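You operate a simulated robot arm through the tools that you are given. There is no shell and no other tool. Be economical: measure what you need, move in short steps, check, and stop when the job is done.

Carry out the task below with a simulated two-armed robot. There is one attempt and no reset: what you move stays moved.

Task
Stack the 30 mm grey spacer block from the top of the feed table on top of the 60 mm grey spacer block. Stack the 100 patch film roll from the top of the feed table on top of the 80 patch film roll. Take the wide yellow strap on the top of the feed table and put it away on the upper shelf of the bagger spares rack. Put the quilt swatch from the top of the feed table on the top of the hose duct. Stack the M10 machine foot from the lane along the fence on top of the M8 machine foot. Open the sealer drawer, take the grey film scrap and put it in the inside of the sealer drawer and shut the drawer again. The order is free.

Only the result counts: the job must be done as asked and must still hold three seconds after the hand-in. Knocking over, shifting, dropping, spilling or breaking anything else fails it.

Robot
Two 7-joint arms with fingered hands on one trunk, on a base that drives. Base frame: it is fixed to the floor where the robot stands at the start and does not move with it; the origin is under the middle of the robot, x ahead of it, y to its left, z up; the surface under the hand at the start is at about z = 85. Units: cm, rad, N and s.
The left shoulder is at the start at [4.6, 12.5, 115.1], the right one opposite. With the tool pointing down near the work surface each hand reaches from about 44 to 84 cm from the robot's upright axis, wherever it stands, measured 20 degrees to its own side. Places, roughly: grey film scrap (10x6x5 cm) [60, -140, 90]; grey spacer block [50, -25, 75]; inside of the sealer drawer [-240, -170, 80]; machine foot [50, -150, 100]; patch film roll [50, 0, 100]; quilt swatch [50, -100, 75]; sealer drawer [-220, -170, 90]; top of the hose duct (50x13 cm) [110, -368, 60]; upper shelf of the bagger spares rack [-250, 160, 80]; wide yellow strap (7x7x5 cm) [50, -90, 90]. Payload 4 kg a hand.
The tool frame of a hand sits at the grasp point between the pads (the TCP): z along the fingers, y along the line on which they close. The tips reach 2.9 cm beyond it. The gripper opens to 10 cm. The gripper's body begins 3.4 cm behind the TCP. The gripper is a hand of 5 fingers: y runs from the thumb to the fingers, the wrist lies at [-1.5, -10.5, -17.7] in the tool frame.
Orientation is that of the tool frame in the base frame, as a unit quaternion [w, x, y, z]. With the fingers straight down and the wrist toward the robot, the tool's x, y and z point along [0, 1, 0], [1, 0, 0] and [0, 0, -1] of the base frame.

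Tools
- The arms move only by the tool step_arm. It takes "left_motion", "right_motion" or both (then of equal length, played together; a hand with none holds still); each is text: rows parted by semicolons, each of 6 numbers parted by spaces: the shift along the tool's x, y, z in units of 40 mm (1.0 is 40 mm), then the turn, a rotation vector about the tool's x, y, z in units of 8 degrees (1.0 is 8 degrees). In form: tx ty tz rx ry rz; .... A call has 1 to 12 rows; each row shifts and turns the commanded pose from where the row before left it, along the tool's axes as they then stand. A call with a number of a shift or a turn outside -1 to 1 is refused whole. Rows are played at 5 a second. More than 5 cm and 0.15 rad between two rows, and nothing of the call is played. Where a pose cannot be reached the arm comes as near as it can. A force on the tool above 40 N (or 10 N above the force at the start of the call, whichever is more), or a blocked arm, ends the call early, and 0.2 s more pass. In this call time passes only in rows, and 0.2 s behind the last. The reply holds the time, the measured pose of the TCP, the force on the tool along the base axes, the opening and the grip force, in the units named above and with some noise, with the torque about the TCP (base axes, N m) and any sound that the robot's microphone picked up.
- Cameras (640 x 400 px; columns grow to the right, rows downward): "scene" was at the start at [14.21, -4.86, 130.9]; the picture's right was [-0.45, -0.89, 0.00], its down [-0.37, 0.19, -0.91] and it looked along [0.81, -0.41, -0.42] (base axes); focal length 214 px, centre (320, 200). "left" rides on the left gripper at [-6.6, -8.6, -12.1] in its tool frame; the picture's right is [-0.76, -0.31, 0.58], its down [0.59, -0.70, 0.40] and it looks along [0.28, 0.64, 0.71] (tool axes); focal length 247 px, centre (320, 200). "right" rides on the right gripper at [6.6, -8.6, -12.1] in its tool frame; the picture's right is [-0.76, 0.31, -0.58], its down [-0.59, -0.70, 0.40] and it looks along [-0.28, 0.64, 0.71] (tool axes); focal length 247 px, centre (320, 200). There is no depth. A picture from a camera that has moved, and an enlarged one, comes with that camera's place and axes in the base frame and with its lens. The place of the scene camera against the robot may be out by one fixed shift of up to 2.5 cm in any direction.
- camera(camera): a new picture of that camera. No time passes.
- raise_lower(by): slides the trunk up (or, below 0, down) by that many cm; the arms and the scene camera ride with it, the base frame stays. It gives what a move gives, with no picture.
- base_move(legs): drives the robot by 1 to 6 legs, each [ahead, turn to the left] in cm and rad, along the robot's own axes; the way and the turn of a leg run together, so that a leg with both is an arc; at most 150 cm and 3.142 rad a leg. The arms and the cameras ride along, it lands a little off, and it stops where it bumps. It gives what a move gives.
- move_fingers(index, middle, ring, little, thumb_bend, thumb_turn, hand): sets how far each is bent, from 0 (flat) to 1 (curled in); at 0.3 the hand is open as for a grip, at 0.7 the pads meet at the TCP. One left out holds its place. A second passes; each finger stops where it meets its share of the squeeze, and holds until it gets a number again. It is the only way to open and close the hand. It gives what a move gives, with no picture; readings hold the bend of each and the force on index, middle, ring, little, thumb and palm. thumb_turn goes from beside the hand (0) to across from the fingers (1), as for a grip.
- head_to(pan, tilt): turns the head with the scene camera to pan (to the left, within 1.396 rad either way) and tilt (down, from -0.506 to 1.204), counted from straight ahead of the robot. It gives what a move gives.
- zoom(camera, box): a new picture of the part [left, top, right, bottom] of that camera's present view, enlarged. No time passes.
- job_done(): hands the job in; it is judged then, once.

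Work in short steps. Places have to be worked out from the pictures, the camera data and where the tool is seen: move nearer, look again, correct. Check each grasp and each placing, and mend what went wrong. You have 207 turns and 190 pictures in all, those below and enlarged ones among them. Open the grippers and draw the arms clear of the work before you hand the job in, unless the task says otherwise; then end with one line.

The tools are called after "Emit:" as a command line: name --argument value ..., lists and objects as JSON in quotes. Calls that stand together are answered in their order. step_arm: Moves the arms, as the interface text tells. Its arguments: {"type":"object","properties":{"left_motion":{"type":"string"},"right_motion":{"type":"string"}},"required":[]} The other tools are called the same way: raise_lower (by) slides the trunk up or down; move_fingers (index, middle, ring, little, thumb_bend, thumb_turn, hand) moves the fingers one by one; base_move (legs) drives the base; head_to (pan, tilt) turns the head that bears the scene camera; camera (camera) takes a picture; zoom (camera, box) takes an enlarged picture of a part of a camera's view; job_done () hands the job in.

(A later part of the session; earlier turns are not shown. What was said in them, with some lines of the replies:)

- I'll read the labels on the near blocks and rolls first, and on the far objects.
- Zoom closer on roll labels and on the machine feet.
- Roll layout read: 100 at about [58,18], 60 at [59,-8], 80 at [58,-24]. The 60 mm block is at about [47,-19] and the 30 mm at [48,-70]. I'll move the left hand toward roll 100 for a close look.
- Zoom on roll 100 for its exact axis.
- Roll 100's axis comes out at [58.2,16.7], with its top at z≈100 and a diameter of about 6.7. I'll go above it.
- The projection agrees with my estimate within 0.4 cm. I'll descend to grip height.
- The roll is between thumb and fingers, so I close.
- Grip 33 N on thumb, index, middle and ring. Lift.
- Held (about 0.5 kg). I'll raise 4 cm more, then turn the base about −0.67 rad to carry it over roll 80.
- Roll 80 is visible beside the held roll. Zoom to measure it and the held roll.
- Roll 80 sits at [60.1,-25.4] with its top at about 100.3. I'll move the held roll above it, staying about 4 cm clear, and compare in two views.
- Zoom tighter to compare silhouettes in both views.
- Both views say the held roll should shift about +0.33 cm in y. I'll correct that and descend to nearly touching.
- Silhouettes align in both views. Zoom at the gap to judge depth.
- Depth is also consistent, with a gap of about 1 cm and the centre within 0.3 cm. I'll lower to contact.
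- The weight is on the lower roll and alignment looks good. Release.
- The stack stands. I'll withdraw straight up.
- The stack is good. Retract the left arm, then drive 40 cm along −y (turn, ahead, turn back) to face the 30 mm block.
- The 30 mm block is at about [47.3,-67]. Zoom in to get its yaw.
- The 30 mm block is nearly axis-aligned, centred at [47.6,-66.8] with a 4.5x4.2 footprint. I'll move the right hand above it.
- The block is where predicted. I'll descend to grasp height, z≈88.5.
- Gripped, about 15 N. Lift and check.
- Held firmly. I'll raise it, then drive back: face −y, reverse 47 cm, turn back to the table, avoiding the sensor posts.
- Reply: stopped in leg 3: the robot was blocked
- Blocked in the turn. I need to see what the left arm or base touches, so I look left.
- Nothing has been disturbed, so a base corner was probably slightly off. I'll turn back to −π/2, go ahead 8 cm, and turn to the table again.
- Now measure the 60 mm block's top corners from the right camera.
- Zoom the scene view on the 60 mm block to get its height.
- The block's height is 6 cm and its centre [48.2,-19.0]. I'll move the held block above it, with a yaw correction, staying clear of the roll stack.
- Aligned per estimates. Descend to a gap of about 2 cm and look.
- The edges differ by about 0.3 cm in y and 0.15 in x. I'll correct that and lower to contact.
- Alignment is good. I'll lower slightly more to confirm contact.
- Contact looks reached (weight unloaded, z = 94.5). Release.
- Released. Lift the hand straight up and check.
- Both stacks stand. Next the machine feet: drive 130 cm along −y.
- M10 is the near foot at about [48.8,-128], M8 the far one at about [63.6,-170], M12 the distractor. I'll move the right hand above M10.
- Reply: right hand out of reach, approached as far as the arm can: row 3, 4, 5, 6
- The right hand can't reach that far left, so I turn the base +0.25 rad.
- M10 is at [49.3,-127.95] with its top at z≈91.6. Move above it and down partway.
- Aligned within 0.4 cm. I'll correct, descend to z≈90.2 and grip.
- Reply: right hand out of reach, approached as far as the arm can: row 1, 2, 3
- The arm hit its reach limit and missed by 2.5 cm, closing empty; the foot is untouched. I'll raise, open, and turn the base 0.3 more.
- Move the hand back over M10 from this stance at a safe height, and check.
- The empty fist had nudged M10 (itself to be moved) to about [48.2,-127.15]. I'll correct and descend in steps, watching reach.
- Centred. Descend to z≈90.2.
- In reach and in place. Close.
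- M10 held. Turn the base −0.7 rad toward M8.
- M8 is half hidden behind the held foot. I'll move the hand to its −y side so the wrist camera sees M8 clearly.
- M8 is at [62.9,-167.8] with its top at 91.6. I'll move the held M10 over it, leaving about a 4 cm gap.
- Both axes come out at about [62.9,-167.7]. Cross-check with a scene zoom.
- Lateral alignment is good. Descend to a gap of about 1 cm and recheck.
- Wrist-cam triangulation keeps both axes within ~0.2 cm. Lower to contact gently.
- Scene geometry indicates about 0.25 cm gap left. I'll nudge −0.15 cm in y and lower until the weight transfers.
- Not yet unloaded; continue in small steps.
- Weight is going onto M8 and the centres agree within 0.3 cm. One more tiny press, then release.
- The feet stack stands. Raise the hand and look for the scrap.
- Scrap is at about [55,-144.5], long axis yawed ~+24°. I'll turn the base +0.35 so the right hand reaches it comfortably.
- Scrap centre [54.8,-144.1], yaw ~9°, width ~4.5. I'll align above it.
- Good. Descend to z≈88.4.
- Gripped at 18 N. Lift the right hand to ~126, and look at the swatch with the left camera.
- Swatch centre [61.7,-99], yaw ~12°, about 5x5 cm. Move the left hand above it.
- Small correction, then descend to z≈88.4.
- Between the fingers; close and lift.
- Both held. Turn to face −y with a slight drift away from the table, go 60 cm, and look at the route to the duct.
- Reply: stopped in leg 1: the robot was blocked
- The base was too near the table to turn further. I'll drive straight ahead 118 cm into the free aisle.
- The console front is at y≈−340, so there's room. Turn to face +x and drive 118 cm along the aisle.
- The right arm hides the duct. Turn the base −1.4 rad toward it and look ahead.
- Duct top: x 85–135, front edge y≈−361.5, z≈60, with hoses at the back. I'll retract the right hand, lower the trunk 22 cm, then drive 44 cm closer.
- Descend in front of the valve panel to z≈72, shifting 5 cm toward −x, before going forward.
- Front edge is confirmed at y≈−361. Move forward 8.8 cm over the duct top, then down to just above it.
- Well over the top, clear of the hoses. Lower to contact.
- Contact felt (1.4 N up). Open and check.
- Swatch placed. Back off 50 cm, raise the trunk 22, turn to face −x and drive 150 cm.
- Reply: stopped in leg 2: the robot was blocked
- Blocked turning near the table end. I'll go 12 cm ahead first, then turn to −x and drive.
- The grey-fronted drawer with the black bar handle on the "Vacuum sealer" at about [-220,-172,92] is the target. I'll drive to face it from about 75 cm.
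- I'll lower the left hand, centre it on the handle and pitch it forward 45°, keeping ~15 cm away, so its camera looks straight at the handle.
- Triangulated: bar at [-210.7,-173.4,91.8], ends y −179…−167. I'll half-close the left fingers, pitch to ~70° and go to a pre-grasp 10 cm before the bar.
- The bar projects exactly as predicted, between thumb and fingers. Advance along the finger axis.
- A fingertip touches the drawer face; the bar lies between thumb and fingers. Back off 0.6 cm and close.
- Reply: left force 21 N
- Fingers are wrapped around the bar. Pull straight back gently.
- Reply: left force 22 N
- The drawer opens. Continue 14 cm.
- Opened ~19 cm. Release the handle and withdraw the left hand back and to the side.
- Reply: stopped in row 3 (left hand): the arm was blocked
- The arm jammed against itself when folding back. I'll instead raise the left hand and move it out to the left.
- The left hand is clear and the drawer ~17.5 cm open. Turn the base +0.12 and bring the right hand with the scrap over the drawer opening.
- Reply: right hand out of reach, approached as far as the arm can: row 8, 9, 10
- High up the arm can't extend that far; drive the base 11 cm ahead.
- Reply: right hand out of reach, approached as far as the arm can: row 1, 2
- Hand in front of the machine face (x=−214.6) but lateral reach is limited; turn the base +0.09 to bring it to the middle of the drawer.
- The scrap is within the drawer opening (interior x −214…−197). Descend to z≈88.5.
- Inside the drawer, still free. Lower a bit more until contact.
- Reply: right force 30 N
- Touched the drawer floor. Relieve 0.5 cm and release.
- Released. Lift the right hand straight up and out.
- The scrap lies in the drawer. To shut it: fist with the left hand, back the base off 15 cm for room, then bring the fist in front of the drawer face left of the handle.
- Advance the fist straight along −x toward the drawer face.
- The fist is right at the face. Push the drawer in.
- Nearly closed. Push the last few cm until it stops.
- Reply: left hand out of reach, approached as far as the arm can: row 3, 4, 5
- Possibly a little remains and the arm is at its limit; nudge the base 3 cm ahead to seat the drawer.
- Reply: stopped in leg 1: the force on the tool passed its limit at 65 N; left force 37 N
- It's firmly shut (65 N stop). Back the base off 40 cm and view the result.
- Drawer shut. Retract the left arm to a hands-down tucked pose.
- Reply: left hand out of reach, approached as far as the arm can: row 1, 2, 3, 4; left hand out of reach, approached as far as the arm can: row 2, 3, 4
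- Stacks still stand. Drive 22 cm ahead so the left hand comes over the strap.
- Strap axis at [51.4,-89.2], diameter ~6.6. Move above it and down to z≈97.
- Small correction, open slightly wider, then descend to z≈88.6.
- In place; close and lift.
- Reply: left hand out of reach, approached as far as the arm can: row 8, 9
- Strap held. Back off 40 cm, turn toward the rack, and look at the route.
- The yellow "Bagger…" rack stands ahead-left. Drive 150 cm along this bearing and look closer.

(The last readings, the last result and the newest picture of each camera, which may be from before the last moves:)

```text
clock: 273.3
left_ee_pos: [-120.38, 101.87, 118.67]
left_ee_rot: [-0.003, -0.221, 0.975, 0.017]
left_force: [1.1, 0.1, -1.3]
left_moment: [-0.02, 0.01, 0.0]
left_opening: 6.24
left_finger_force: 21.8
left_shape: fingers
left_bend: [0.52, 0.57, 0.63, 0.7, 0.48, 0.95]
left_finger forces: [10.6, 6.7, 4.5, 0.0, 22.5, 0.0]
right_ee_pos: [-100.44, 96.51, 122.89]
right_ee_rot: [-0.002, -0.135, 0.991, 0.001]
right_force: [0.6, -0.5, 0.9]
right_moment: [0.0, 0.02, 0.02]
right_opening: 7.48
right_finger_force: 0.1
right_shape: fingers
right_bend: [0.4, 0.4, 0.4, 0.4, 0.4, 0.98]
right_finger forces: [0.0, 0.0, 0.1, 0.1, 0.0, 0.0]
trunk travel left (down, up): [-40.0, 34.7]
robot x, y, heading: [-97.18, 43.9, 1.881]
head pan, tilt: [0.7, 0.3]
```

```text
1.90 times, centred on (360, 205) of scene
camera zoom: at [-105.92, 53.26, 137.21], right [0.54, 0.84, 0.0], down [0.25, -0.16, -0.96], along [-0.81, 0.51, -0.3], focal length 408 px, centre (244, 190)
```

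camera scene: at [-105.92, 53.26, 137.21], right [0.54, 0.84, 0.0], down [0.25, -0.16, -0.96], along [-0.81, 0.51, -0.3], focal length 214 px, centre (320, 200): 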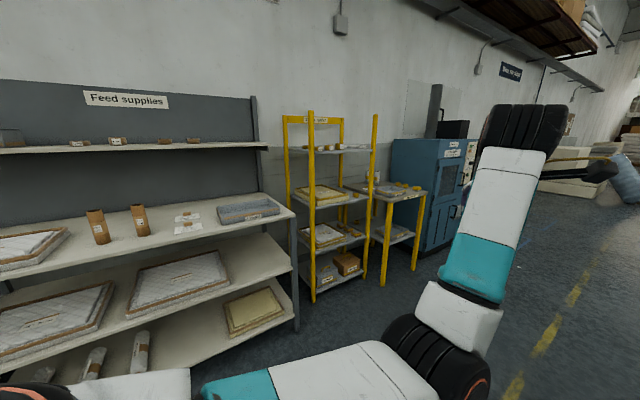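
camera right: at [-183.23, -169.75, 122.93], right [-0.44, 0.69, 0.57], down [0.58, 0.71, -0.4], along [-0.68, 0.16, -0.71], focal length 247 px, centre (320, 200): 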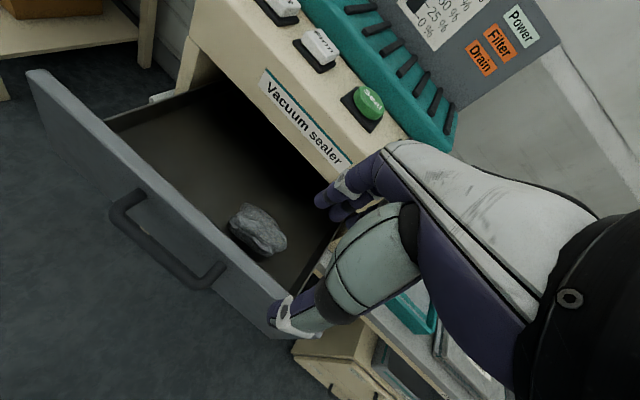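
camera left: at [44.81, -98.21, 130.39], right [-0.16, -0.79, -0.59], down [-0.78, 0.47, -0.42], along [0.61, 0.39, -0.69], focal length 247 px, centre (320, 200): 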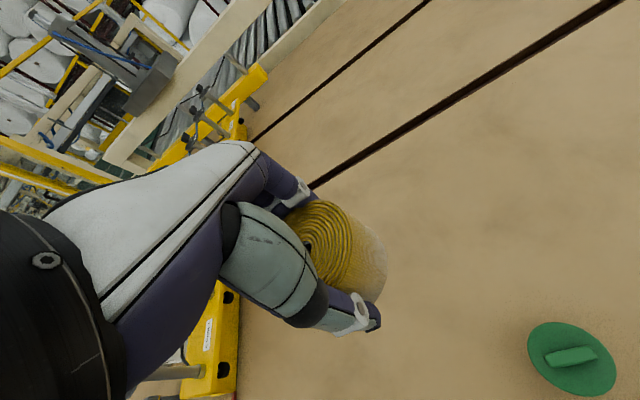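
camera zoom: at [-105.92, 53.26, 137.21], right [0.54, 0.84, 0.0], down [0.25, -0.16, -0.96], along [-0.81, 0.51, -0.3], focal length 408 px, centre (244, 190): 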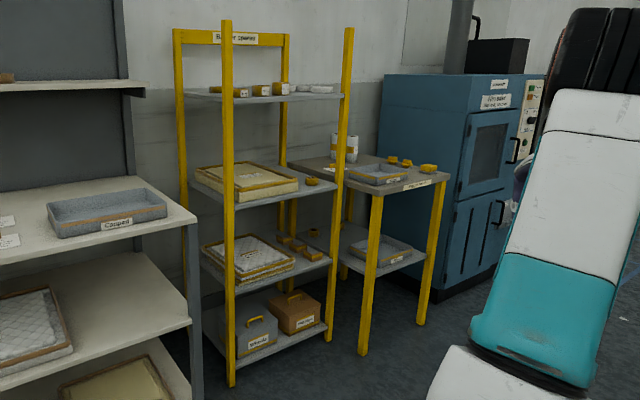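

The second shelf (z≈81, front x≈−231) matches the stated height. Drive in front of the rack to look inside.

Emit:
base_move --legs '[[0, 0.22], [105, 0], [0, 1.0]]'

Emit:
head_to --pan -0.3 --tilt 0.4

Emit:
camera --camera "scene"

```text
clock: 282.1
left_ee_pos: [-212.13, 132.45, 118.56]
left_ee_rot: [0.012, 0.741, -0.671, -0.012]
left_force: [0.1, 0.3, -0.8]
left_moment: [-0.01, 0.02, 0.03]
left_opening: 6.21
left_finger_force: 21.1
left_shape: fingers
left_bend: [0.53, 0.57, 0.63, 0.7, 0.48, 0.95]
left_finger forces: [10.4, 6.6, 4.3, 0.1, 21.7, 0.1]
right_ee_pos: [-200.16, 149.42, 122.83]
right_ee_rot: [-0.003, -0.68, 0.734, 0.0]
right_force: [0.4, 1.1, -0.5]
right_moment: [0.02, 0.01, -0.02]
right_opening: 7.45
right_finger_force: 0.1
right_shape: fingers
right_bend: [0.4, 0.4, 0.4, 0.4, 0.4, 0.98]
right_finger forces: [0.1, 0.0, 0.0, 0.1, 0.1, 0.0]
trunk travel left (down, up): [-40.0, 34.7]
robot x, y, heading: [-150.11, 134.9, 3.1]
head pan, tilt: [0.7, 0.3]
```

```text
clock: 283.4
left_ee_pos: [-211.97, 132.55, 118.58]
left_ee_rot: [0.013, 0.741, -0.671, -0.012]
left_force: [0.1, 0.0, -0.9]
left_moment: [-0.03, -0.03, -0.02]
left_opening: 6.22
left_finger_force: 21.2
left_shape: fingers
left_bend: [0.53, 0.57, 0.63, 0.7, 0.48, 0.95]
left_finger forces: [10.2, 6.5, 4.4, 0.1, 21.9, 0.0]
right_ee_pos: [-200.09, 149.52, 122.86]
right_ee_rot: [-0.003, -0.679, 0.734, -0.001]
right_force: [0.0, -1.1, -0.2]
right_moment: [0.0, 0.0, 0.0]
right_opening: 7.51
right_finger_force: 0.1
right_shape: fingers
right_bend: [0.4, 0.4, 0.4, 0.4, 0.4, 0.98]
right_finger forces: [0.1, 0.1, 0.0, 0.0, 0.0, 0.0]
trunk travel left (down, up): [-40.0, 34.7]
robot x, y, heading: [-149.75, 135.31, 3.104]
head pan, tilt: [-0.3, 0.4]
```

```text
31 pictures are left
camera scene: at [-163.12, 137.7, 136.28], right [0.33, 0.94, 0.0], down [0.37, -0.13, -0.92], along [-0.87, 0.31, -0.39], focal length 214 px, centre (320, 200)
```

scene: 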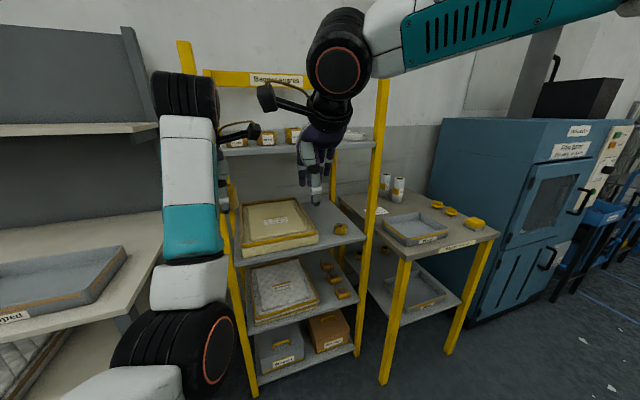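

Emit:
zoom --camera "scene" --box '[215, 110, 395, 290]'

```text
2.22 times, centred on (305, 200) of scene
camera zoom: at [-163.12, 137.7, 136.28], right [0.33, 0.94, 0.0], down [0.37, -0.13, -0.92], along [-0.87, 0.31, -0.39], focal length 477 px, centre (353, 200)
```

zoom: 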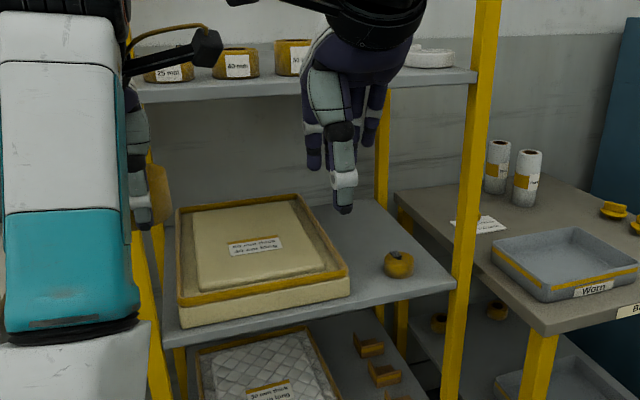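

The z≈81 shelf has free room right of the pad tray, with one small yellow item there. Look with the right wrist camera for accurate geometry.

Emit:
camera --camera "right"

Emit:
camera --camera "left"

```text
29 pictures are left
camera right: at [-192.1, 142.39, 134.87], right [-0.25, 0.78, 0.57], down [0.75, 0.53, -0.4], along [-0.62, 0.33, -0.71], focal length 247 px, centre (320, 200)
```

right: 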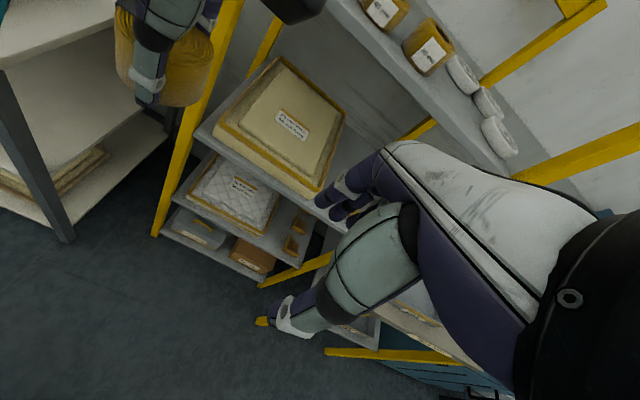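

```text
28 pictures are left
camera left: at [-203.68, 139.95, 130.36], right [0.21, 0.78, -0.59], down [0.74, -0.52, -0.42], along [-0.63, -0.35, -0.69], focal length 247 px, centre (320, 200)
```

left: 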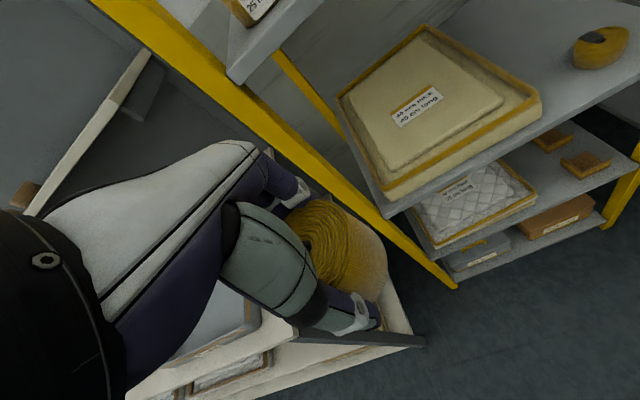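

Plan: place the strap behind the small item at about [-253,174.5]. First shift the base to y≈181, retract the right hand and lower the trunk 15 cm.

Emit:
base_move --legs '[[-35, 0], [0, -1.53], [46, 0], [0, 1.57]]'

Emit:
step_arm --right_motion "-0.6 -0.6 0 0 0 0;-0.6 -0.6 0 0 0 0;-0.6 -0.6 0 0 0 0;-0.6 -0.6 0 0 0 0"

Emit:
raise_lower --by -15

Emit:
base_move --legs '[[28, 0]]'

Emit:
camera --camera "left"

```text
clock: 295.7
left_ee_pos: [-176.73, 176.36, 118.63]
left_ee_rot: [0.013, 0.746, -0.666, -0.011]
left_force: [-0.6, -0.6, -0.9]
left_moment: [0.01, 0.04, -0.03]
left_opening: 6.09
left_finger_force: 19.8
left_shape: fingers
left_bend: [0.53, 0.58, 0.64, 0.7, 0.49, 0.95]
left_finger forces: [9.5, 6.1, 4.4, 0.0, 19.8, 0.1]
right_ee_pos: [-165.02, 193.41, 122.89]
right_ee_rot: [-0.003, -0.684, 0.73, -0.001]
right_force: [-0.1, -0.4, 0.9]
right_moment: [0.0, 0.0, 0.03]
right_opening: 7.52
right_finger_force: 0.0
right_shape: fingers
right_bend: [0.4, 0.4, 0.4, 0.4, 0.4, 0.98]
right_finger forces: [0.0, 0.0, 0.0, 0.1, 0.0, 0.0]
trunk travel left (down, up): [-40.0, 34.7]
robot x, y, heading: [-114.59, 179.7, 3.119]
head pan, tilt: [-0.3, 0.4]
```

```text
clock: 296.7
left_ee_pos: [-176.61, 176.43, 118.62]
left_ee_rot: [0.014, 0.745, -0.666, -0.012]
left_force: [0.4, -0.6, -0.5]
left_moment: [-0.01, 0.0, 0.01]
left_opening: 6.1
left_finger_force: 20.0
left_shape: fingers
left_bend: [0.53, 0.58, 0.64, 0.7, 0.49, 0.95]
left_finger forces: [9.5, 6.1, 4.3, 0.0, 19.9, 0.0]
right_ee_pos: [-154.65, 202.5, 122.75]
right_ee_rot: [-0.003, -0.684, 0.73, 0.0]
right_force: [0.2, -0.1, 0.4]
right_moment: [-0.05, -0.01, 0.0]
right_opening: 7.48
right_finger_force: 0.1
right_shape: fingers
right_bend: [0.4, 0.4, 0.4, 0.4, 0.4, 0.98]
right_finger forces: [0.0, 0.0, 0.0, 0.0, 0.1, 0.0]
trunk travel left (down, up): [-40.0, 34.7]
robot x, y, heading: [-114.07, 180.04, 3.11]
head pan, tilt: [-0.3, 0.4]
```

```text
clock: 298.4
left_ee_pos: [-179.2, 176.46, 97.67]
left_ee_rot: [-0.019, 0.745, -0.666, 0.025]
left_force: [0.1, -0.1, -0.4]
left_moment: [0.02, -0.03, 0.03]
left_opening: 6.09
left_finger_force: 20.5
left_shape: fingers
left_bend: [0.53, 0.58, 0.64, 0.7, 0.49, 0.95]
left_finger forces: [9.5, 6.1, 4.2, 0.0, 19.9, 0.1]
right_ee_pos: [-154.74, 202.44, 107.87]
right_ee_rot: [-0.003, -0.684, 0.73, -0.001]
right_force: [0.3, -0.1, 0.8]
right_moment: [0.02, -0.02, 0.03]
right_opening: 7.47
right_finger_force: 0.0
right_shape: fingers
right_bend: [0.4, 0.4, 0.4, 0.4, 0.4, 0.98]
right_finger forces: [0.0, 0.0, 0.0, 0.0, 0.0, 0.1]
trunk travel left (down, up): [-25.0, 49.7]
robot x, y, heading: [-114.47, 179.19, 3.116]
head pan, tilt: [-0.3, 0.4]
```

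```text
clock: 300.4
left_ee_pos: [-207.65, 177.37, 97.48]
left_ee_rot: [-0.018, 0.745, -0.666, 0.025]
left_force: [0.1, 0.1, -0.4]
left_moment: [0.02, 0.01, 0.02]
left_opening: 6.11
left_finger_force: 18.8
left_shape: fingers
left_bend: [0.53, 0.58, 0.64, 0.7, 0.49, 0.95]
left_finger forces: [9.4, 6.1, 4.4, 0.1, 19.9, 0.0]
right_ee_pos: [-183.19, 203.33, 107.83]
right_ee_rot: [-0.003, -0.684, 0.73, -0.002]
right_force: [-0.2, -0.1, -0.2]
right_moment: [-0.01, -0.01, 0.01]
right_opening: 7.48
right_finger_force: 0.1
right_shape: fingers
right_bend: [0.4, 0.4, 0.4, 0.4, 0.4, 0.98]
right_finger forces: [0.0, 0.0, 0.1, 0.0, 0.0, 0.0]
trunk travel left (down, up): [-25.0, 49.7]
robot x, y, heading: [-143.31, 180.63, 3.109]
head pan, tilt: [-0.3, 0.4]
```

```text
27 pictures are left
camera left: at [-200.68, 184.96, 110.02], right [0.26, 0.78, -0.57], down [0.79, -0.51, -0.35], along [-0.56, -0.36, -0.75], focal length 247 px, centre (320, 200)
```

left: 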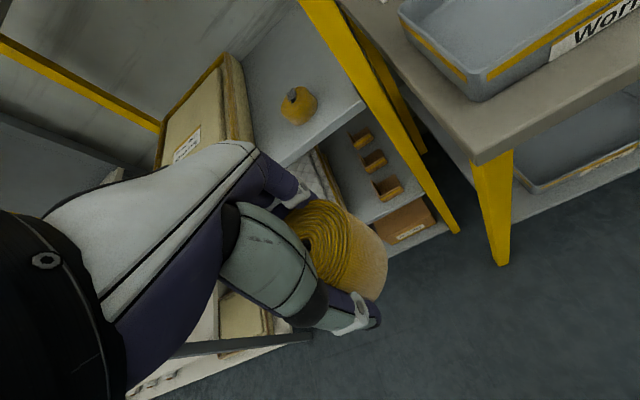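

The item sits at [-242,172.4]; free space lies behind it. Shift the hand 4.5 cm left to clear the right post, then drive 33 cm in at z≈97.

Emit:
step_arm --left_motion "0.57 0 0 0 0 0;0.57 0 0 0 0 0"

Emit:
base_move --legs '[[20, 0]]'

Emit:
camera --camera "left"

Emit:
camera --camera "scene"

```text
clock: 301.0
left_ee_pos: [-208.75, 173.35, 96.83]
left_ee_rot: [-0.018, 0.745, -0.666, 0.025]
left_force: [-0.2, 0.6, -0.8]
left_moment: [0.01, 0.02, 0.02]
left_opening: 6.09
left_finger_force: 20.0
left_shape: fingers
left_bend: [0.53, 0.58, 0.64, 0.7, 0.49, 0.95]
left_finger forces: [9.5, 6.1, 4.3, 0.0, 19.8, 0.0]
left hand out of reach, approached as far as the arm can: row 1, 2
right_ee_pos: [-183.19, 203.19, 107.8]
right_ee_rot: [-0.002, -0.683, 0.73, 0.0]
right_force: [0.1, -0.1, 0.2]
right_moment: [0.01, -0.01, -0.02]
right_opening: 7.46
right_finger_force: 0.0
right_shape: fingers
right_bend: [0.4, 0.4, 0.4, 0.4, 0.4, 0.98]
right_finger forces: [0.0, 0.1, 0.1, 0.1, 0.0, 0.0]
trunk travel left (down, up): [-25.0, 49.7]
robot x, y, heading: [-142.69, 180.73, 3.105]
head pan, tilt: [-0.3, 0.4]
```

```text
clock: 302.6
left_ee_pos: [-228.62, 173.92, 96.86]
left_ee_rot: [-0.019, 0.745, -0.667, 0.026]
left_force: [-0.3, 0.6, -1.1]
left_moment: [-0.03, -0.03, -0.01]
left_opening: 6.08
left_finger_force: 19.5
left_shape: fingers
left_bend: [0.53, 0.58, 0.64, 0.7, 0.49, 0.95]
left_finger forces: [9.5, 6.0, 4.4, 0.1, 19.8, 0.0]
right_ee_pos: [-203.13, 203.89, 107.71]
right_ee_rot: [-0.003, -0.683, 0.73, -0.001]
right_force: [-0.3, 0.8, 0.1]
right_moment: [-0.03, -0.01, 0.01]
right_opening: 7.48
right_finger_force: 0.1
right_shape: fingers
right_bend: [0.4, 0.4, 0.4, 0.4, 0.4, 0.98]
right_finger forces: [0.0, 0.0, 0.0, 0.1, 0.1, 0.0]
trunk travel left (down, up): [-25.0, 49.7]
robot x, y, heading: [-163.16, 180.78, 3.111]
head pan, tilt: [-0.3, 0.4]
```

```text
26 pictures are left
camera left: at [-221.69, 181.57, 109.26], right [0.26, 0.78, -0.57], down [0.79, -0.51, -0.35], along [-0.56, -0.36, -0.75], focal length 247 px, centre (320, 200)
```

left: 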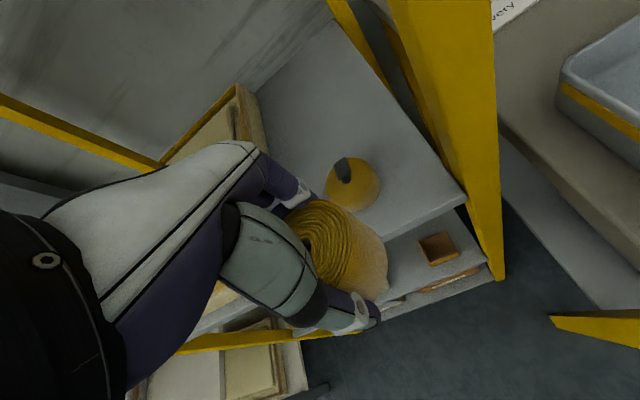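

```text
25 pictures are left
camera scene: at [-180.05, 183.73, 120.92], right [0.33, 0.95, 0.0], down [0.37, -0.13, -0.92], along [-0.87, 0.3, -0.39], focal length 214 px, centre (320, 200)
```

scene: 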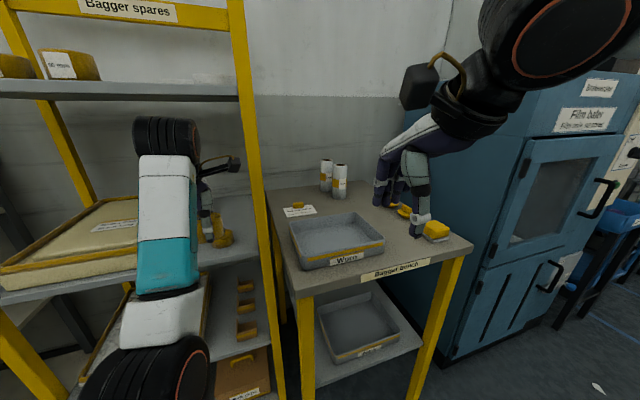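

Clearance to the right post is only about 1 cm at the camera, so turn the base +0.06 to shift the hand left, then go 14 cm in.

Emit:
base_move --legs '[[0, 0.06], [14, 0]]'

Emit:
camera --camera "left"

Emit:
camera --camera "scene"

```text
clock: 304.4
left_ee_pos: [-242.07, 169.45, 96.96]
left_ee_rot: [-0.02, 0.766, -0.642, 0.025]
left_force: [0.4, 0.9, -0.4]
left_moment: [0.0, 0.05, -0.04]
left_opening: 6.07
left_finger_force: 19.8
left_shape: fingers
left_bend: [0.53, 0.58, 0.64, 0.7, 0.49, 0.95]
left_finger forces: [9.5, 6.2, 4.4, 0.0, 19.8, 0.0]
right_ee_pos: [-218.5, 200.96, 107.7]
right_ee_rot: [-0.002, -0.706, 0.708, -0.002]
right_force: [-0.5, 0.4, -0.8]
right_moment: [-0.02, -0.04, 0.04]
right_opening: 7.48
right_finger_force: 0.1
right_shape: fingers
right_bend: [0.4, 0.4, 0.4, 0.4, 0.4, 0.98]
right_finger forces: [0.0, 0.0, 0.0, 0.0, 0.0, 0.0]
trunk travel left (down, up): [-25.0, 49.7]
robot x, y, heading: [-176.69, 180.56, -3.112]
head pan, tilt: [-0.3, 0.4]
```

```text
24 pictures are left
camera left: at [-235.51, 177.5, 109.28], right [0.21, 0.8, -0.57], down [0.82, -0.46, -0.35], along [-0.54, -0.39, -0.75], focal length 247 px, centre (320, 200)
```

left: 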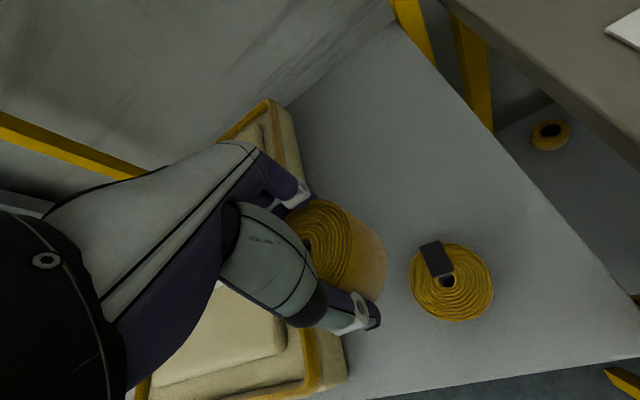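

```text
23 pictures are left
camera scene: at [-194.12, 182.22, 120.93], right [0.27, 0.96, 0.0], down [0.38, -0.1, -0.92], along [-0.89, 0.24, -0.39], focal length 214 px, centre (320, 200)
```

scene: 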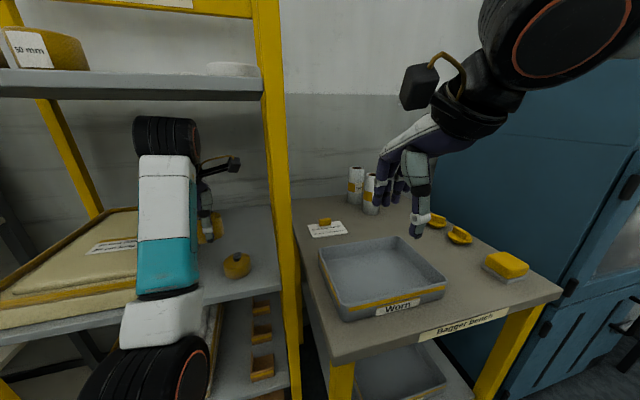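

The item on the shelf is itself a strap coil at [-238.7,174.8], and the tray edge is y≈163. Extend the hand to [-251,171.5].

Emit:
step_arm --left_motion "-0.3 0.7 0 0 0 0;-0.3 0.7 0 0 0 0;-0.29 0.7 0 0 0 0"

Emit:
camera --camera "left"

```text
clock: 305.2
left_ee_pos: [-250.89, 171.42, 96.35]
left_ee_rot: [-0.019, 0.766, -0.643, 0.024]
left_force: [0.0, -0.7, -0.4]
left_moment: [0.01, 0.01, -0.02]
left_opening: 6.1
left_finger_force: 19.8
left_shape: fingers
left_bend: [0.53, 0.58, 0.64, 0.7, 0.49, 0.95]
left_finger forces: [9.5, 6.0, 4.4, 0.0, 19.5, 0.0]
right_ee_pos: [-218.41, 200.94, 107.76]
right_ee_rot: [-0.003, -0.707, 0.708, -0.001]
right_force: [-0.2, 0.7, 0.6]
right_moment: [-0.01, -0.01, 0.03]
right_opening: 7.48
right_finger_force: 0.1
right_shape: fingers
right_bend: [0.4, 0.4, 0.4, 0.4, 0.4, 0.98]
right_finger forces: [0.1, 0.0, 0.1, 0.0, 0.1, 0.0]
trunk travel left (down, up): [-25.0, 49.7]
robot x, y, heading: [-176.83, 180.72, -3.111]
head pan, tilt: [-0.3, 0.4]
```

```text
22 pictures are left
camera left: at [-244.33, 179.53, 108.73], right [0.21, 0.8, -0.57], down [0.82, -0.46, -0.35], along [-0.54, -0.39, -0.75], focal length 247 px, centre (320, 200)
```

left: 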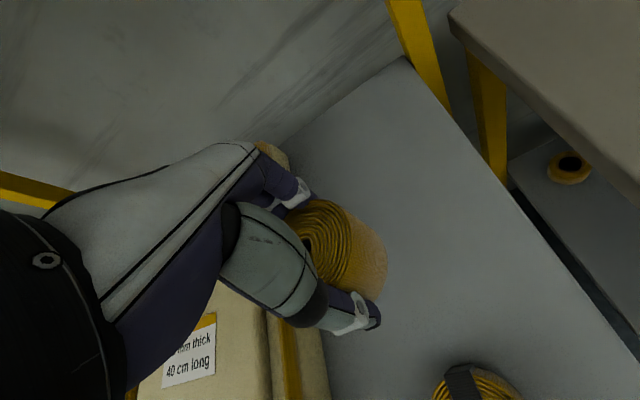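

Free shelf below. Descend to about z=87, then gently to contact.

Emit:
step_arm --left_motion "0 0 0.75 0 0 0;0 0 0.75 0 0 0;0 0 0.6 0 0 0"

Emit:
camera --camera "left"

Emit:
camera --camera "scene"

```text
clock: 306.0
left_ee_pos: [-250.45, 171.5, 87.93]
left_ee_rot: [-0.019, 0.766, -0.642, 0.024]
left_force: [-0.3, 0.0, -0.9]
left_moment: [0.03, 0.06, 0.0]
left_opening: 6.03
left_finger_force: 20.9
left_shape: fingers
left_bend: [0.54, 0.58, 0.64, 0.7, 0.49, 0.95]
left_finger forces: [10.1, 6.2, 4.5, 0.0, 20.2, 0.0]
right_ee_pos: [-218.38, 201.04, 107.78]
right_ee_rot: [-0.003, -0.706, 0.709, -0.001]
right_force: [0.3, 0.6, -0.2]
right_moment: [-0.01, 0.01, -0.01]
right_opening: 7.46
right_finger_force: 0.0
right_shape: fingers
right_bend: [0.4, 0.4, 0.4, 0.4, 0.4, 0.98]
right_finger forces: [0.1, 0.1, 0.0, 0.0, 0.0, 0.0]
trunk travel left (down, up): [-25.0, 49.7]
robot x, y, heading: [-176.83, 181.02, -3.11]
head pan, tilt: [-0.3, 0.4]
```

```text
21 pictures are left
camera left: at [-243.83, 179.52, 100.37], right [0.21, 0.8, -0.57], down [0.82, -0.46, -0.35], along [-0.54, -0.39, -0.75], focal length 247 px, centre (320, 200)
```

left: 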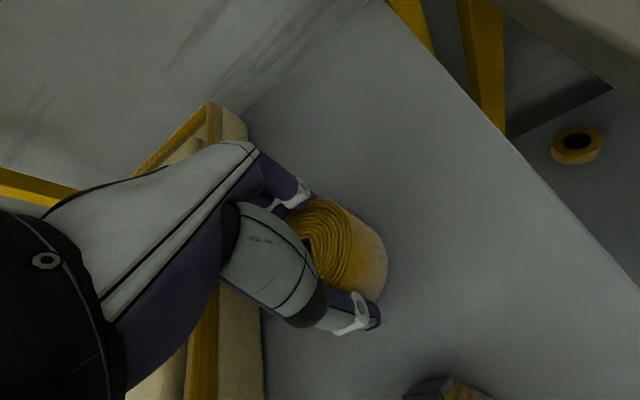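

```text
20 pictures are left
camera scene: at [-194.06, 182.22, 120.94], right [0.27, 0.96, 0.0], down [0.38, -0.1, -0.92], along [-0.89, 0.24, -0.39], focal length 214 px, centre (320, 200)
```

scene: 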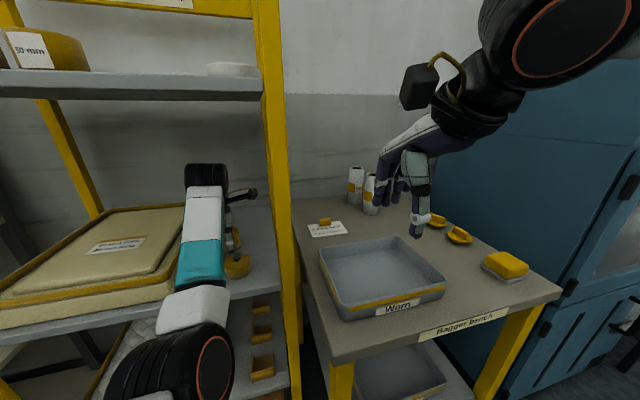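

Clear. Lower gently to contact.

Emit:
step_arm --left_motion "0 0 0.3 0 0 0;0 0 0.25 0 0 0;0 0 0.1 0 0 0;0 0 0.08 0 0 0"

```text
clock: 306.6
left_ee_pos: [-250.66, 171.63, 87.47]
left_ee_rot: [-0.007, 0.766, -0.643, 0.01]
left_force: [4.9, 0.0, 16.1]
left_moment: [-0.31, 0.12, 0.11]
left_opening: 6.12
left_finger_force: 25.0
left_shape: fingers
left_bend: [0.54, 0.57, 0.66, 0.7, 0.49, 0.94]
left_finger forces: [9.4, 7.9, 6.6, 0.0, 26.7, 0.0]
right_ee_pos: [-218.29, 200.98, 107.84]
right_ee_rot: [-0.003, -0.706, 0.708, -0.001]
right_force: [-0.6, 0.0, 0.3]
right_moment: [0.01, -0.01, 0.01]
right_opening: 7.49
right_finger_force: 0.0
right_shape: fingers
right_bend: [0.4, 0.4, 0.4, 0.4, 0.4, 0.98]
right_finger forces: [0.0, 0.1, 0.0, 0.0, 0.0, 0.1]
trunk travel left (down, up): [-25.0, 49.7]
robot x, y, heading: [-177.19, 180.39, -3.105]
head pan, tilt: [-0.3, 0.4]
stopped in row 3 (left hand): the force on the tool passed its limit at 45 N (the readings are from after the stop); the commanded pose is now the measured one
```

Contact reached at z≈87.5 (shelf ≈84). Relieve a touch, and release.

Emit:
step_arm --left_motion "0 0 -0.06 0 0 0"

Emit:
move_fingers --hand "left" --index 0.35 --middle 0.35 --ring 0.35 --little 0.35 --thumb_bend 0.35

Emit:
camera --camera "left"

```text
clock: 307.0
left_ee_pos: [-250.62, 171.48, 87.47]
left_ee_rot: [-0.008, 0.766, -0.643, 0.013]
left_force: [0.5, -0.8, 17.4]
left_moment: [-0.32, 0.28, 0.03]
left_opening: 6.11
left_finger_force: 26.0
left_shape: fingers
left_bend: [0.54, 0.57, 0.66, 0.7, 0.5, 0.94]
left_finger forces: [10.9, 8.6, 6.9, 0.0, 24.9, 0.0]
right_ee_pos: [-218.25, 200.95, 107.86]
right_ee_rot: [-0.003, -0.705, 0.709, -0.001]
right_force: [-0.3, -0.1, 0.4]
right_moment: [-0.01, -0.01, -0.03]
right_opening: 7.48
right_finger_force: 0.2
right_shape: fingers
right_bend: [0.4, 0.4, 0.4, 0.4, 0.4, 0.98]
right_finger forces: [0.0, 0.0, 0.1, 0.0, 0.0, 0.0]
trunk travel left (down, up): [-25.0, 49.7]
robot x, y, heading: [-176.9, 180.63, -3.109]
head pan, tilt: [-0.3, 0.4]
```

```text
clock: 308.0
left_ee_pos: [-250.55, 171.59, 87.32]
left_ee_rot: [-0.011, 0.766, -0.643, 0.015]
left_force: [1.4, 0.6, 6.2]
left_moment: [-0.07, 0.18, 0.01]
left_opening: 8.71
left_finger_force: 3.3
left_shape: fingers
left_bend: [0.35, 0.37, 0.35, 0.35, 0.35, 0.97]
left_finger forces: [0.1, 5.4, 0.0, 0.1, 0.8, 0.1]
right_ee_pos: [-218.28, 200.89, 107.81]
right_ee_rot: [-0.003, -0.706, 0.708, 0.0]
right_force: [0.1, -0.6, -0.1]
right_moment: [0.01, 0.01, 0.0]
right_opening: 7.48
right_finger_force: 0.1
right_shape: fingers
right_bend: [0.4, 0.4, 0.4, 0.4, 0.4, 0.98]
right_finger forces: [0.0, 0.1, 0.0, 0.0, 0.0, 0.1]
trunk travel left (down, up): [-25.0, 49.7]
robot x, y, heading: [-176.59, 180.53, -3.112]
head pan, tilt: [-0.3, 0.4]
```

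```text
19 pictures are left
camera left: at [-243.67, 179.58, 99.53], right [0.19, 0.8, -0.57], down [0.81, -0.46, -0.37], along [-0.56, -0.39, -0.73], focal length 247 px, centre (320, 200)
```

left: 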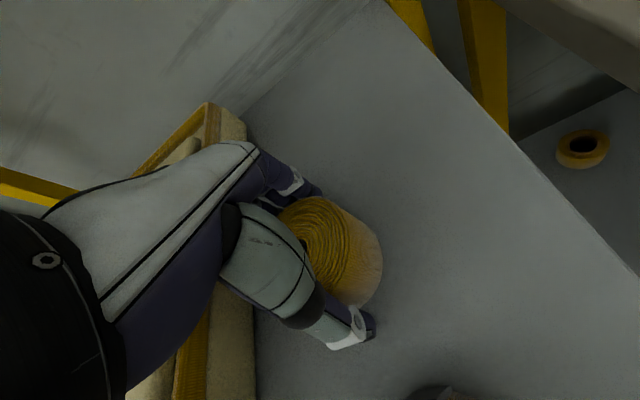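

Raise half a cm, open slightly more, then lift.

Emit:
step_arm --left_motion "0 0 -0.15 0 0 0"

Emit:
move_fingers --hand "left" --index 0.26 --middle 0.26 --ring 0.26 --little 0.26 --thumb_bend 0.3

Emit:
step_arm --left_motion "0 0 -0.4 0 0 0;0 0 -0.6 0 0 0;0 0 -0.6 0 0 0;0 0 -0.6 0 0 0"

Emit:
camera --camera "left"

```text
clock: 308.4
left_ee_pos: [-250.68, 171.54, 87.68]
left_ee_rot: [-0.011, 0.766, -0.643, 0.016]
left_force: [-0.4, -0.7, 0.4]
left_moment: [-0.02, 0.02, 0.01]
left_opening: 8.71
left_finger_force: 0.2
left_shape: fingers
left_bend: [0.35, 0.35, 0.35, 0.35, 0.35, 0.97]
left_finger forces: [0.0, 0.0, 0.1, 0.0, 0.1, 0.0]
right_ee_pos: [-218.36, 200.97, 107.77]
right_ee_rot: [-0.003, -0.706, 0.708, 0.0]
right_force: [0.7, -0.6, 0.0]
right_moment: [-0.02, -0.02, 0.01]
right_opening: 7.47
right_finger_force: 0.1
right_shape: fingers
right_bend: [0.4, 0.4, 0.4, 0.4, 0.4, 0.98]
right_finger forces: [0.0, 0.0, 0.0, 0.0, 0.0, 0.0]
trunk travel left (down, up): [-25.0, 49.7]
robot x, y, heading: [-177.02, 180.86, -3.109]
head pan, tilt: [-0.3, 0.4]
```

```text
clock: 309.4
left_ee_pos: [-250.64, 171.49, 87.81]
left_ee_rot: [-0.01, 0.766, -0.643, 0.015]
left_force: [-0.4, -0.6, 0.1]
left_moment: [0.01, 0.0, 0.03]
left_opening: 10.44
left_finger_force: 0.1
left_shape: fingers
left_bend: [0.26, 0.26, 0.26, 0.26, 0.3, 0.97]
left_finger forces: [0.0, 0.0, 0.1, 0.1, 0.0, 0.0]
right_ee_pos: [-218.35, 200.93, 107.88]
right_ee_rot: [-0.003, -0.706, 0.708, -0.001]
right_force: [-0.6, -0.7, 0.0]
right_moment: [-0.02, 0.02, -0.01]
right_opening: 7.5
right_finger_force: 0.1
right_shape: fingers
right_bend: [0.4, 0.4, 0.4, 0.4, 0.4, 0.98]
right_finger forces: [0.1, 0.0, 0.0, 0.0, 0.0, 0.0]
trunk travel left (down, up): [-25.0, 49.7]
robot x, y, heading: [-176.7, 180.62, -3.111]
head pan, tilt: [-0.3, 0.4]
```

```text
clock: 310.4
left_ee_pos: [-250.94, 171.6, 96.74]
left_ee_rot: [-0.011, 0.766, -0.643, 0.015]
left_force: [-1.0, 0.2, 0.7]
left_moment: [0.0, -0.02, -0.01]
left_opening: 10.43
left_finger_force: 0.0
left_shape: fingers
left_bend: [0.26, 0.26, 0.26, 0.26, 0.3, 0.97]
left_finger forces: [0.1, 0.1, 0.0, 0.0, 0.1, 0.1]
right_ee_pos: [-218.43, 200.93, 107.74]
right_ee_rot: [-0.004, -0.706, 0.708, -0.001]
right_force: [0.0, 0.3, -0.1]
right_moment: [0.03, -0.04, 0.02]
right_opening: 7.48
right_finger_force: 0.0
right_shape: fingers
right_bend: [0.4, 0.4, 0.4, 0.4, 0.4, 0.98]
right_finger forces: [0.0, 0.1, 0.0, 0.0, 0.0, 0.0]
trunk travel left (down, up): [-25.0, 49.7]
robot x, y, heading: [-176.67, 180.85, -3.114]
head pan, tilt: [-0.3, 0.4]
```

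```text
18 pictures are left
camera left: at [-244.05, 179.59, 108.98], right [0.19, 0.8, -0.57], down [0.81, -0.46, -0.37], along [-0.56, -0.39, -0.73], focal length 247 px, centre (320, 200)
```

left: 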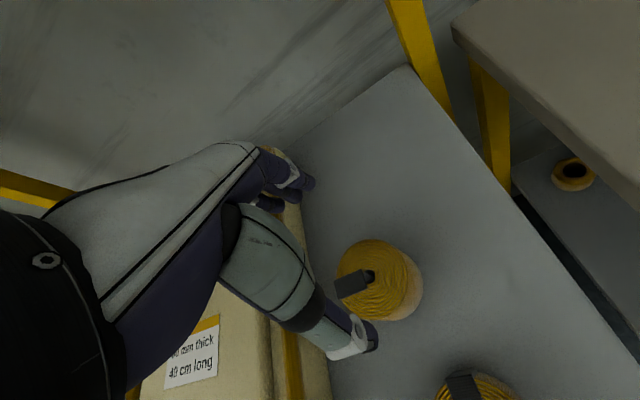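

The strap stands on the shelf. Raise 2 cm more and reverse the base out of the rack.

Emit:
step_arm --left_motion "0 0 -0.6 0 0 0"

Emit:
base_move --legs '[[-60, 0]]'

Emit:
camera --camera "scene"

```text
clock: 310.8
left_ee_pos: [-250.99, 171.53, 99.1]
left_ee_rot: [-0.01, 0.766, -0.643, 0.016]
left_force: [0.3, 1.0, 1.0]
left_moment: [0.0, -0.02, 0.0]
left_opening: 10.41
left_finger_force: 0.1
left_shape: fingers
left_bend: [0.26, 0.26, 0.26, 0.26, 0.3, 0.97]
left_finger forces: [0.0, 0.0, 0.0, 0.0, 0.0, 0.0]
right_ee_pos: [-218.33, 200.99, 107.82]
right_ee_rot: [-0.004, -0.705, 0.709, -0.001]
right_force: [0.0, 0.0, -0.7]
right_moment: [-0.01, -0.02, 0.01]
right_opening: 7.48
right_finger_force: 0.0
right_shape: fingers
right_bend: [0.4, 0.4, 0.4, 0.4, 0.4, 0.98]
right_finger forces: [0.1, 0.0, 0.1, 0.0, 0.0, 0.0]
trunk travel left (down, up): [-25.0, 49.7]
robot x, y, heading: [-176.78, 180.27, -3.109]
head pan, tilt: [-0.3, 0.4]
```

```text
clock: 314.2
left_ee_pos: [-190.14, 173.5, 99.15]
left_ee_rot: [-0.01, 0.766, -0.643, 0.015]
left_force: [0.7, -0.1, -0.2]
left_moment: [-0.01, 0.0, 0.01]
left_opening: 10.44
left_finger_force: 0.0
left_shape: fingers
left_bend: [0.26, 0.26, 0.26, 0.26, 0.3, 0.97]
left_finger forces: [0.0, 0.0, 0.1, 0.0, 0.1, 0.0]
right_ee_pos: [-157.47, 202.81, 107.8]
right_ee_rot: [-0.003, -0.706, 0.708, 0.0]
right_force: [-0.5, 0.0, -0.7]
right_moment: [0.01, 0.03, -0.02]
right_opening: 7.46
right_finger_force: 0.0
right_shape: fingers
right_bend: [0.4, 0.4, 0.4, 0.4, 0.4, 0.98]
right_finger forces: [0.0, 0.0, 0.0, 0.1, 0.0, 0.1]
trunk travel left (down, up): [-25.0, 49.7]
robot x, y, heading: [-116.21, 182.65, -3.108]
head pan, tilt: [-0.3, 0.4]
```

```text
17 pictures are left
camera scene: at [-133.21, 184.11, 120.95], right [0.27, 0.96, 0.0], down [0.38, -0.1, -0.92], along [-0.89, 0.24, -0.39], focal length 214 px, centre (320, 200)
```

scene: 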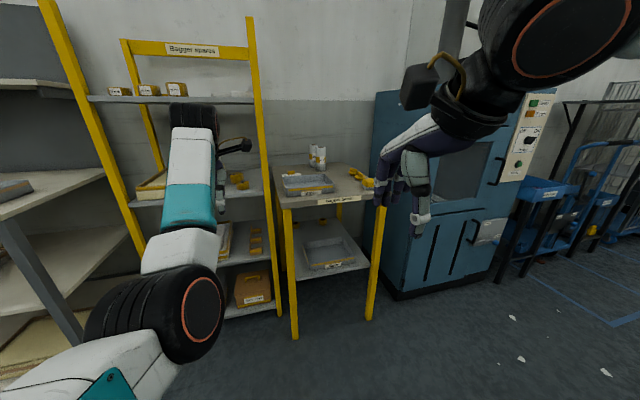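

Both straps visible; zoom to verify the shelf contents.

Emit:
zoom --camera "scene" --box '[80, 30, 290, 210]'

Emit:
camera --camera "left"

```text
2.22 times, centred on (185, 120) of scene
camera zoom: at [-133.21, 184.11, 120.95], right [0.27, 0.96, 0.0], down [0.38, -0.1, -0.92], along [-0.89, 0.24, -0.39], focal length 477 px, centre (620, 378)
```

zoom: 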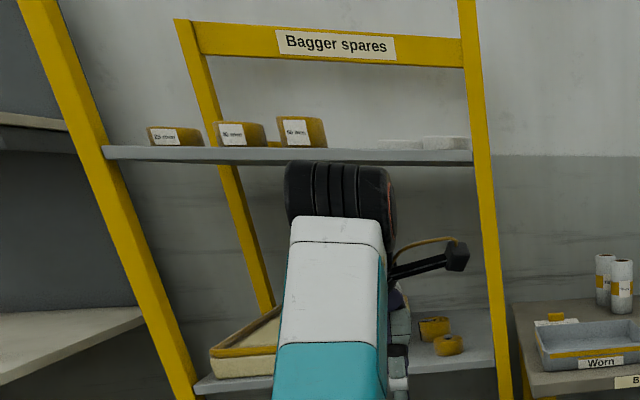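

```text
15 pictures are left
camera left: at [-183.28, 181.46, 111.39], right [0.19, 0.8, -0.57], down [0.81, -0.46, -0.37], along [-0.56, -0.39, -0.73], focal length 247 px, centre (320, 200)
```

left: 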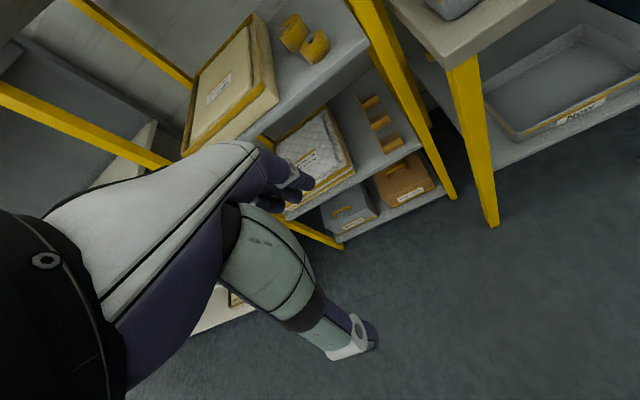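

All six parts are done and both hands are empty and clear. I'll open the right hand fully, then hand in.

Emit:
move_fingers --hand "right" --index 0.3 --middle 0.3 --ring 0.3 --little 0.3 --thumb_bend 0.3

Emit:
job_done

```text
clock: 315.2
left_ee_pos: [-190.15, 173.49, 99.05]
left_ee_rot: [-0.01, 0.766, -0.643, 0.015]
left_force: [0.2, 0.2, -0.3]
left_moment: [0.0, 0.0, -0.02]
left_opening: 10.43
left_finger_force: 0.0
left_shape: fingers
left_bend: [0.26, 0.26, 0.26, 0.26, 0.3, 0.97]
left_finger forces: [0.1, 0.0, 0.0, 0.1, 0.0, 0.1]
right_ee_pos: [-157.54, 202.88, 107.77]
right_ee_rot: [-0.003, -0.706, 0.708, -0.002]
right_force: [-0.5, 0.1, -0.7]
right_moment: [-0.01, 0.0, -0.01]
right_opening: 9.85
right_finger_force: 0.0
right_shape: fingers
right_bend: [0.3, 0.3, 0.3, 0.3, 0.3, 0.98]
right_finger forces: [0.0, 0.1, 0.1, 0.1, 0.1, 0.1]
trunk travel left (down, up): [-25.0, 49.7]
robot x, y, heading: [-116.11, 182.86, -3.11]
head pan, tilt: [-0.3, 0.4]
```

```text
The job is handed in.
```

All six tasks were carried out and handed in; the strap went on the rack shelf at z≈84, which matches your given height, though another shelf sits above it at z≈124.
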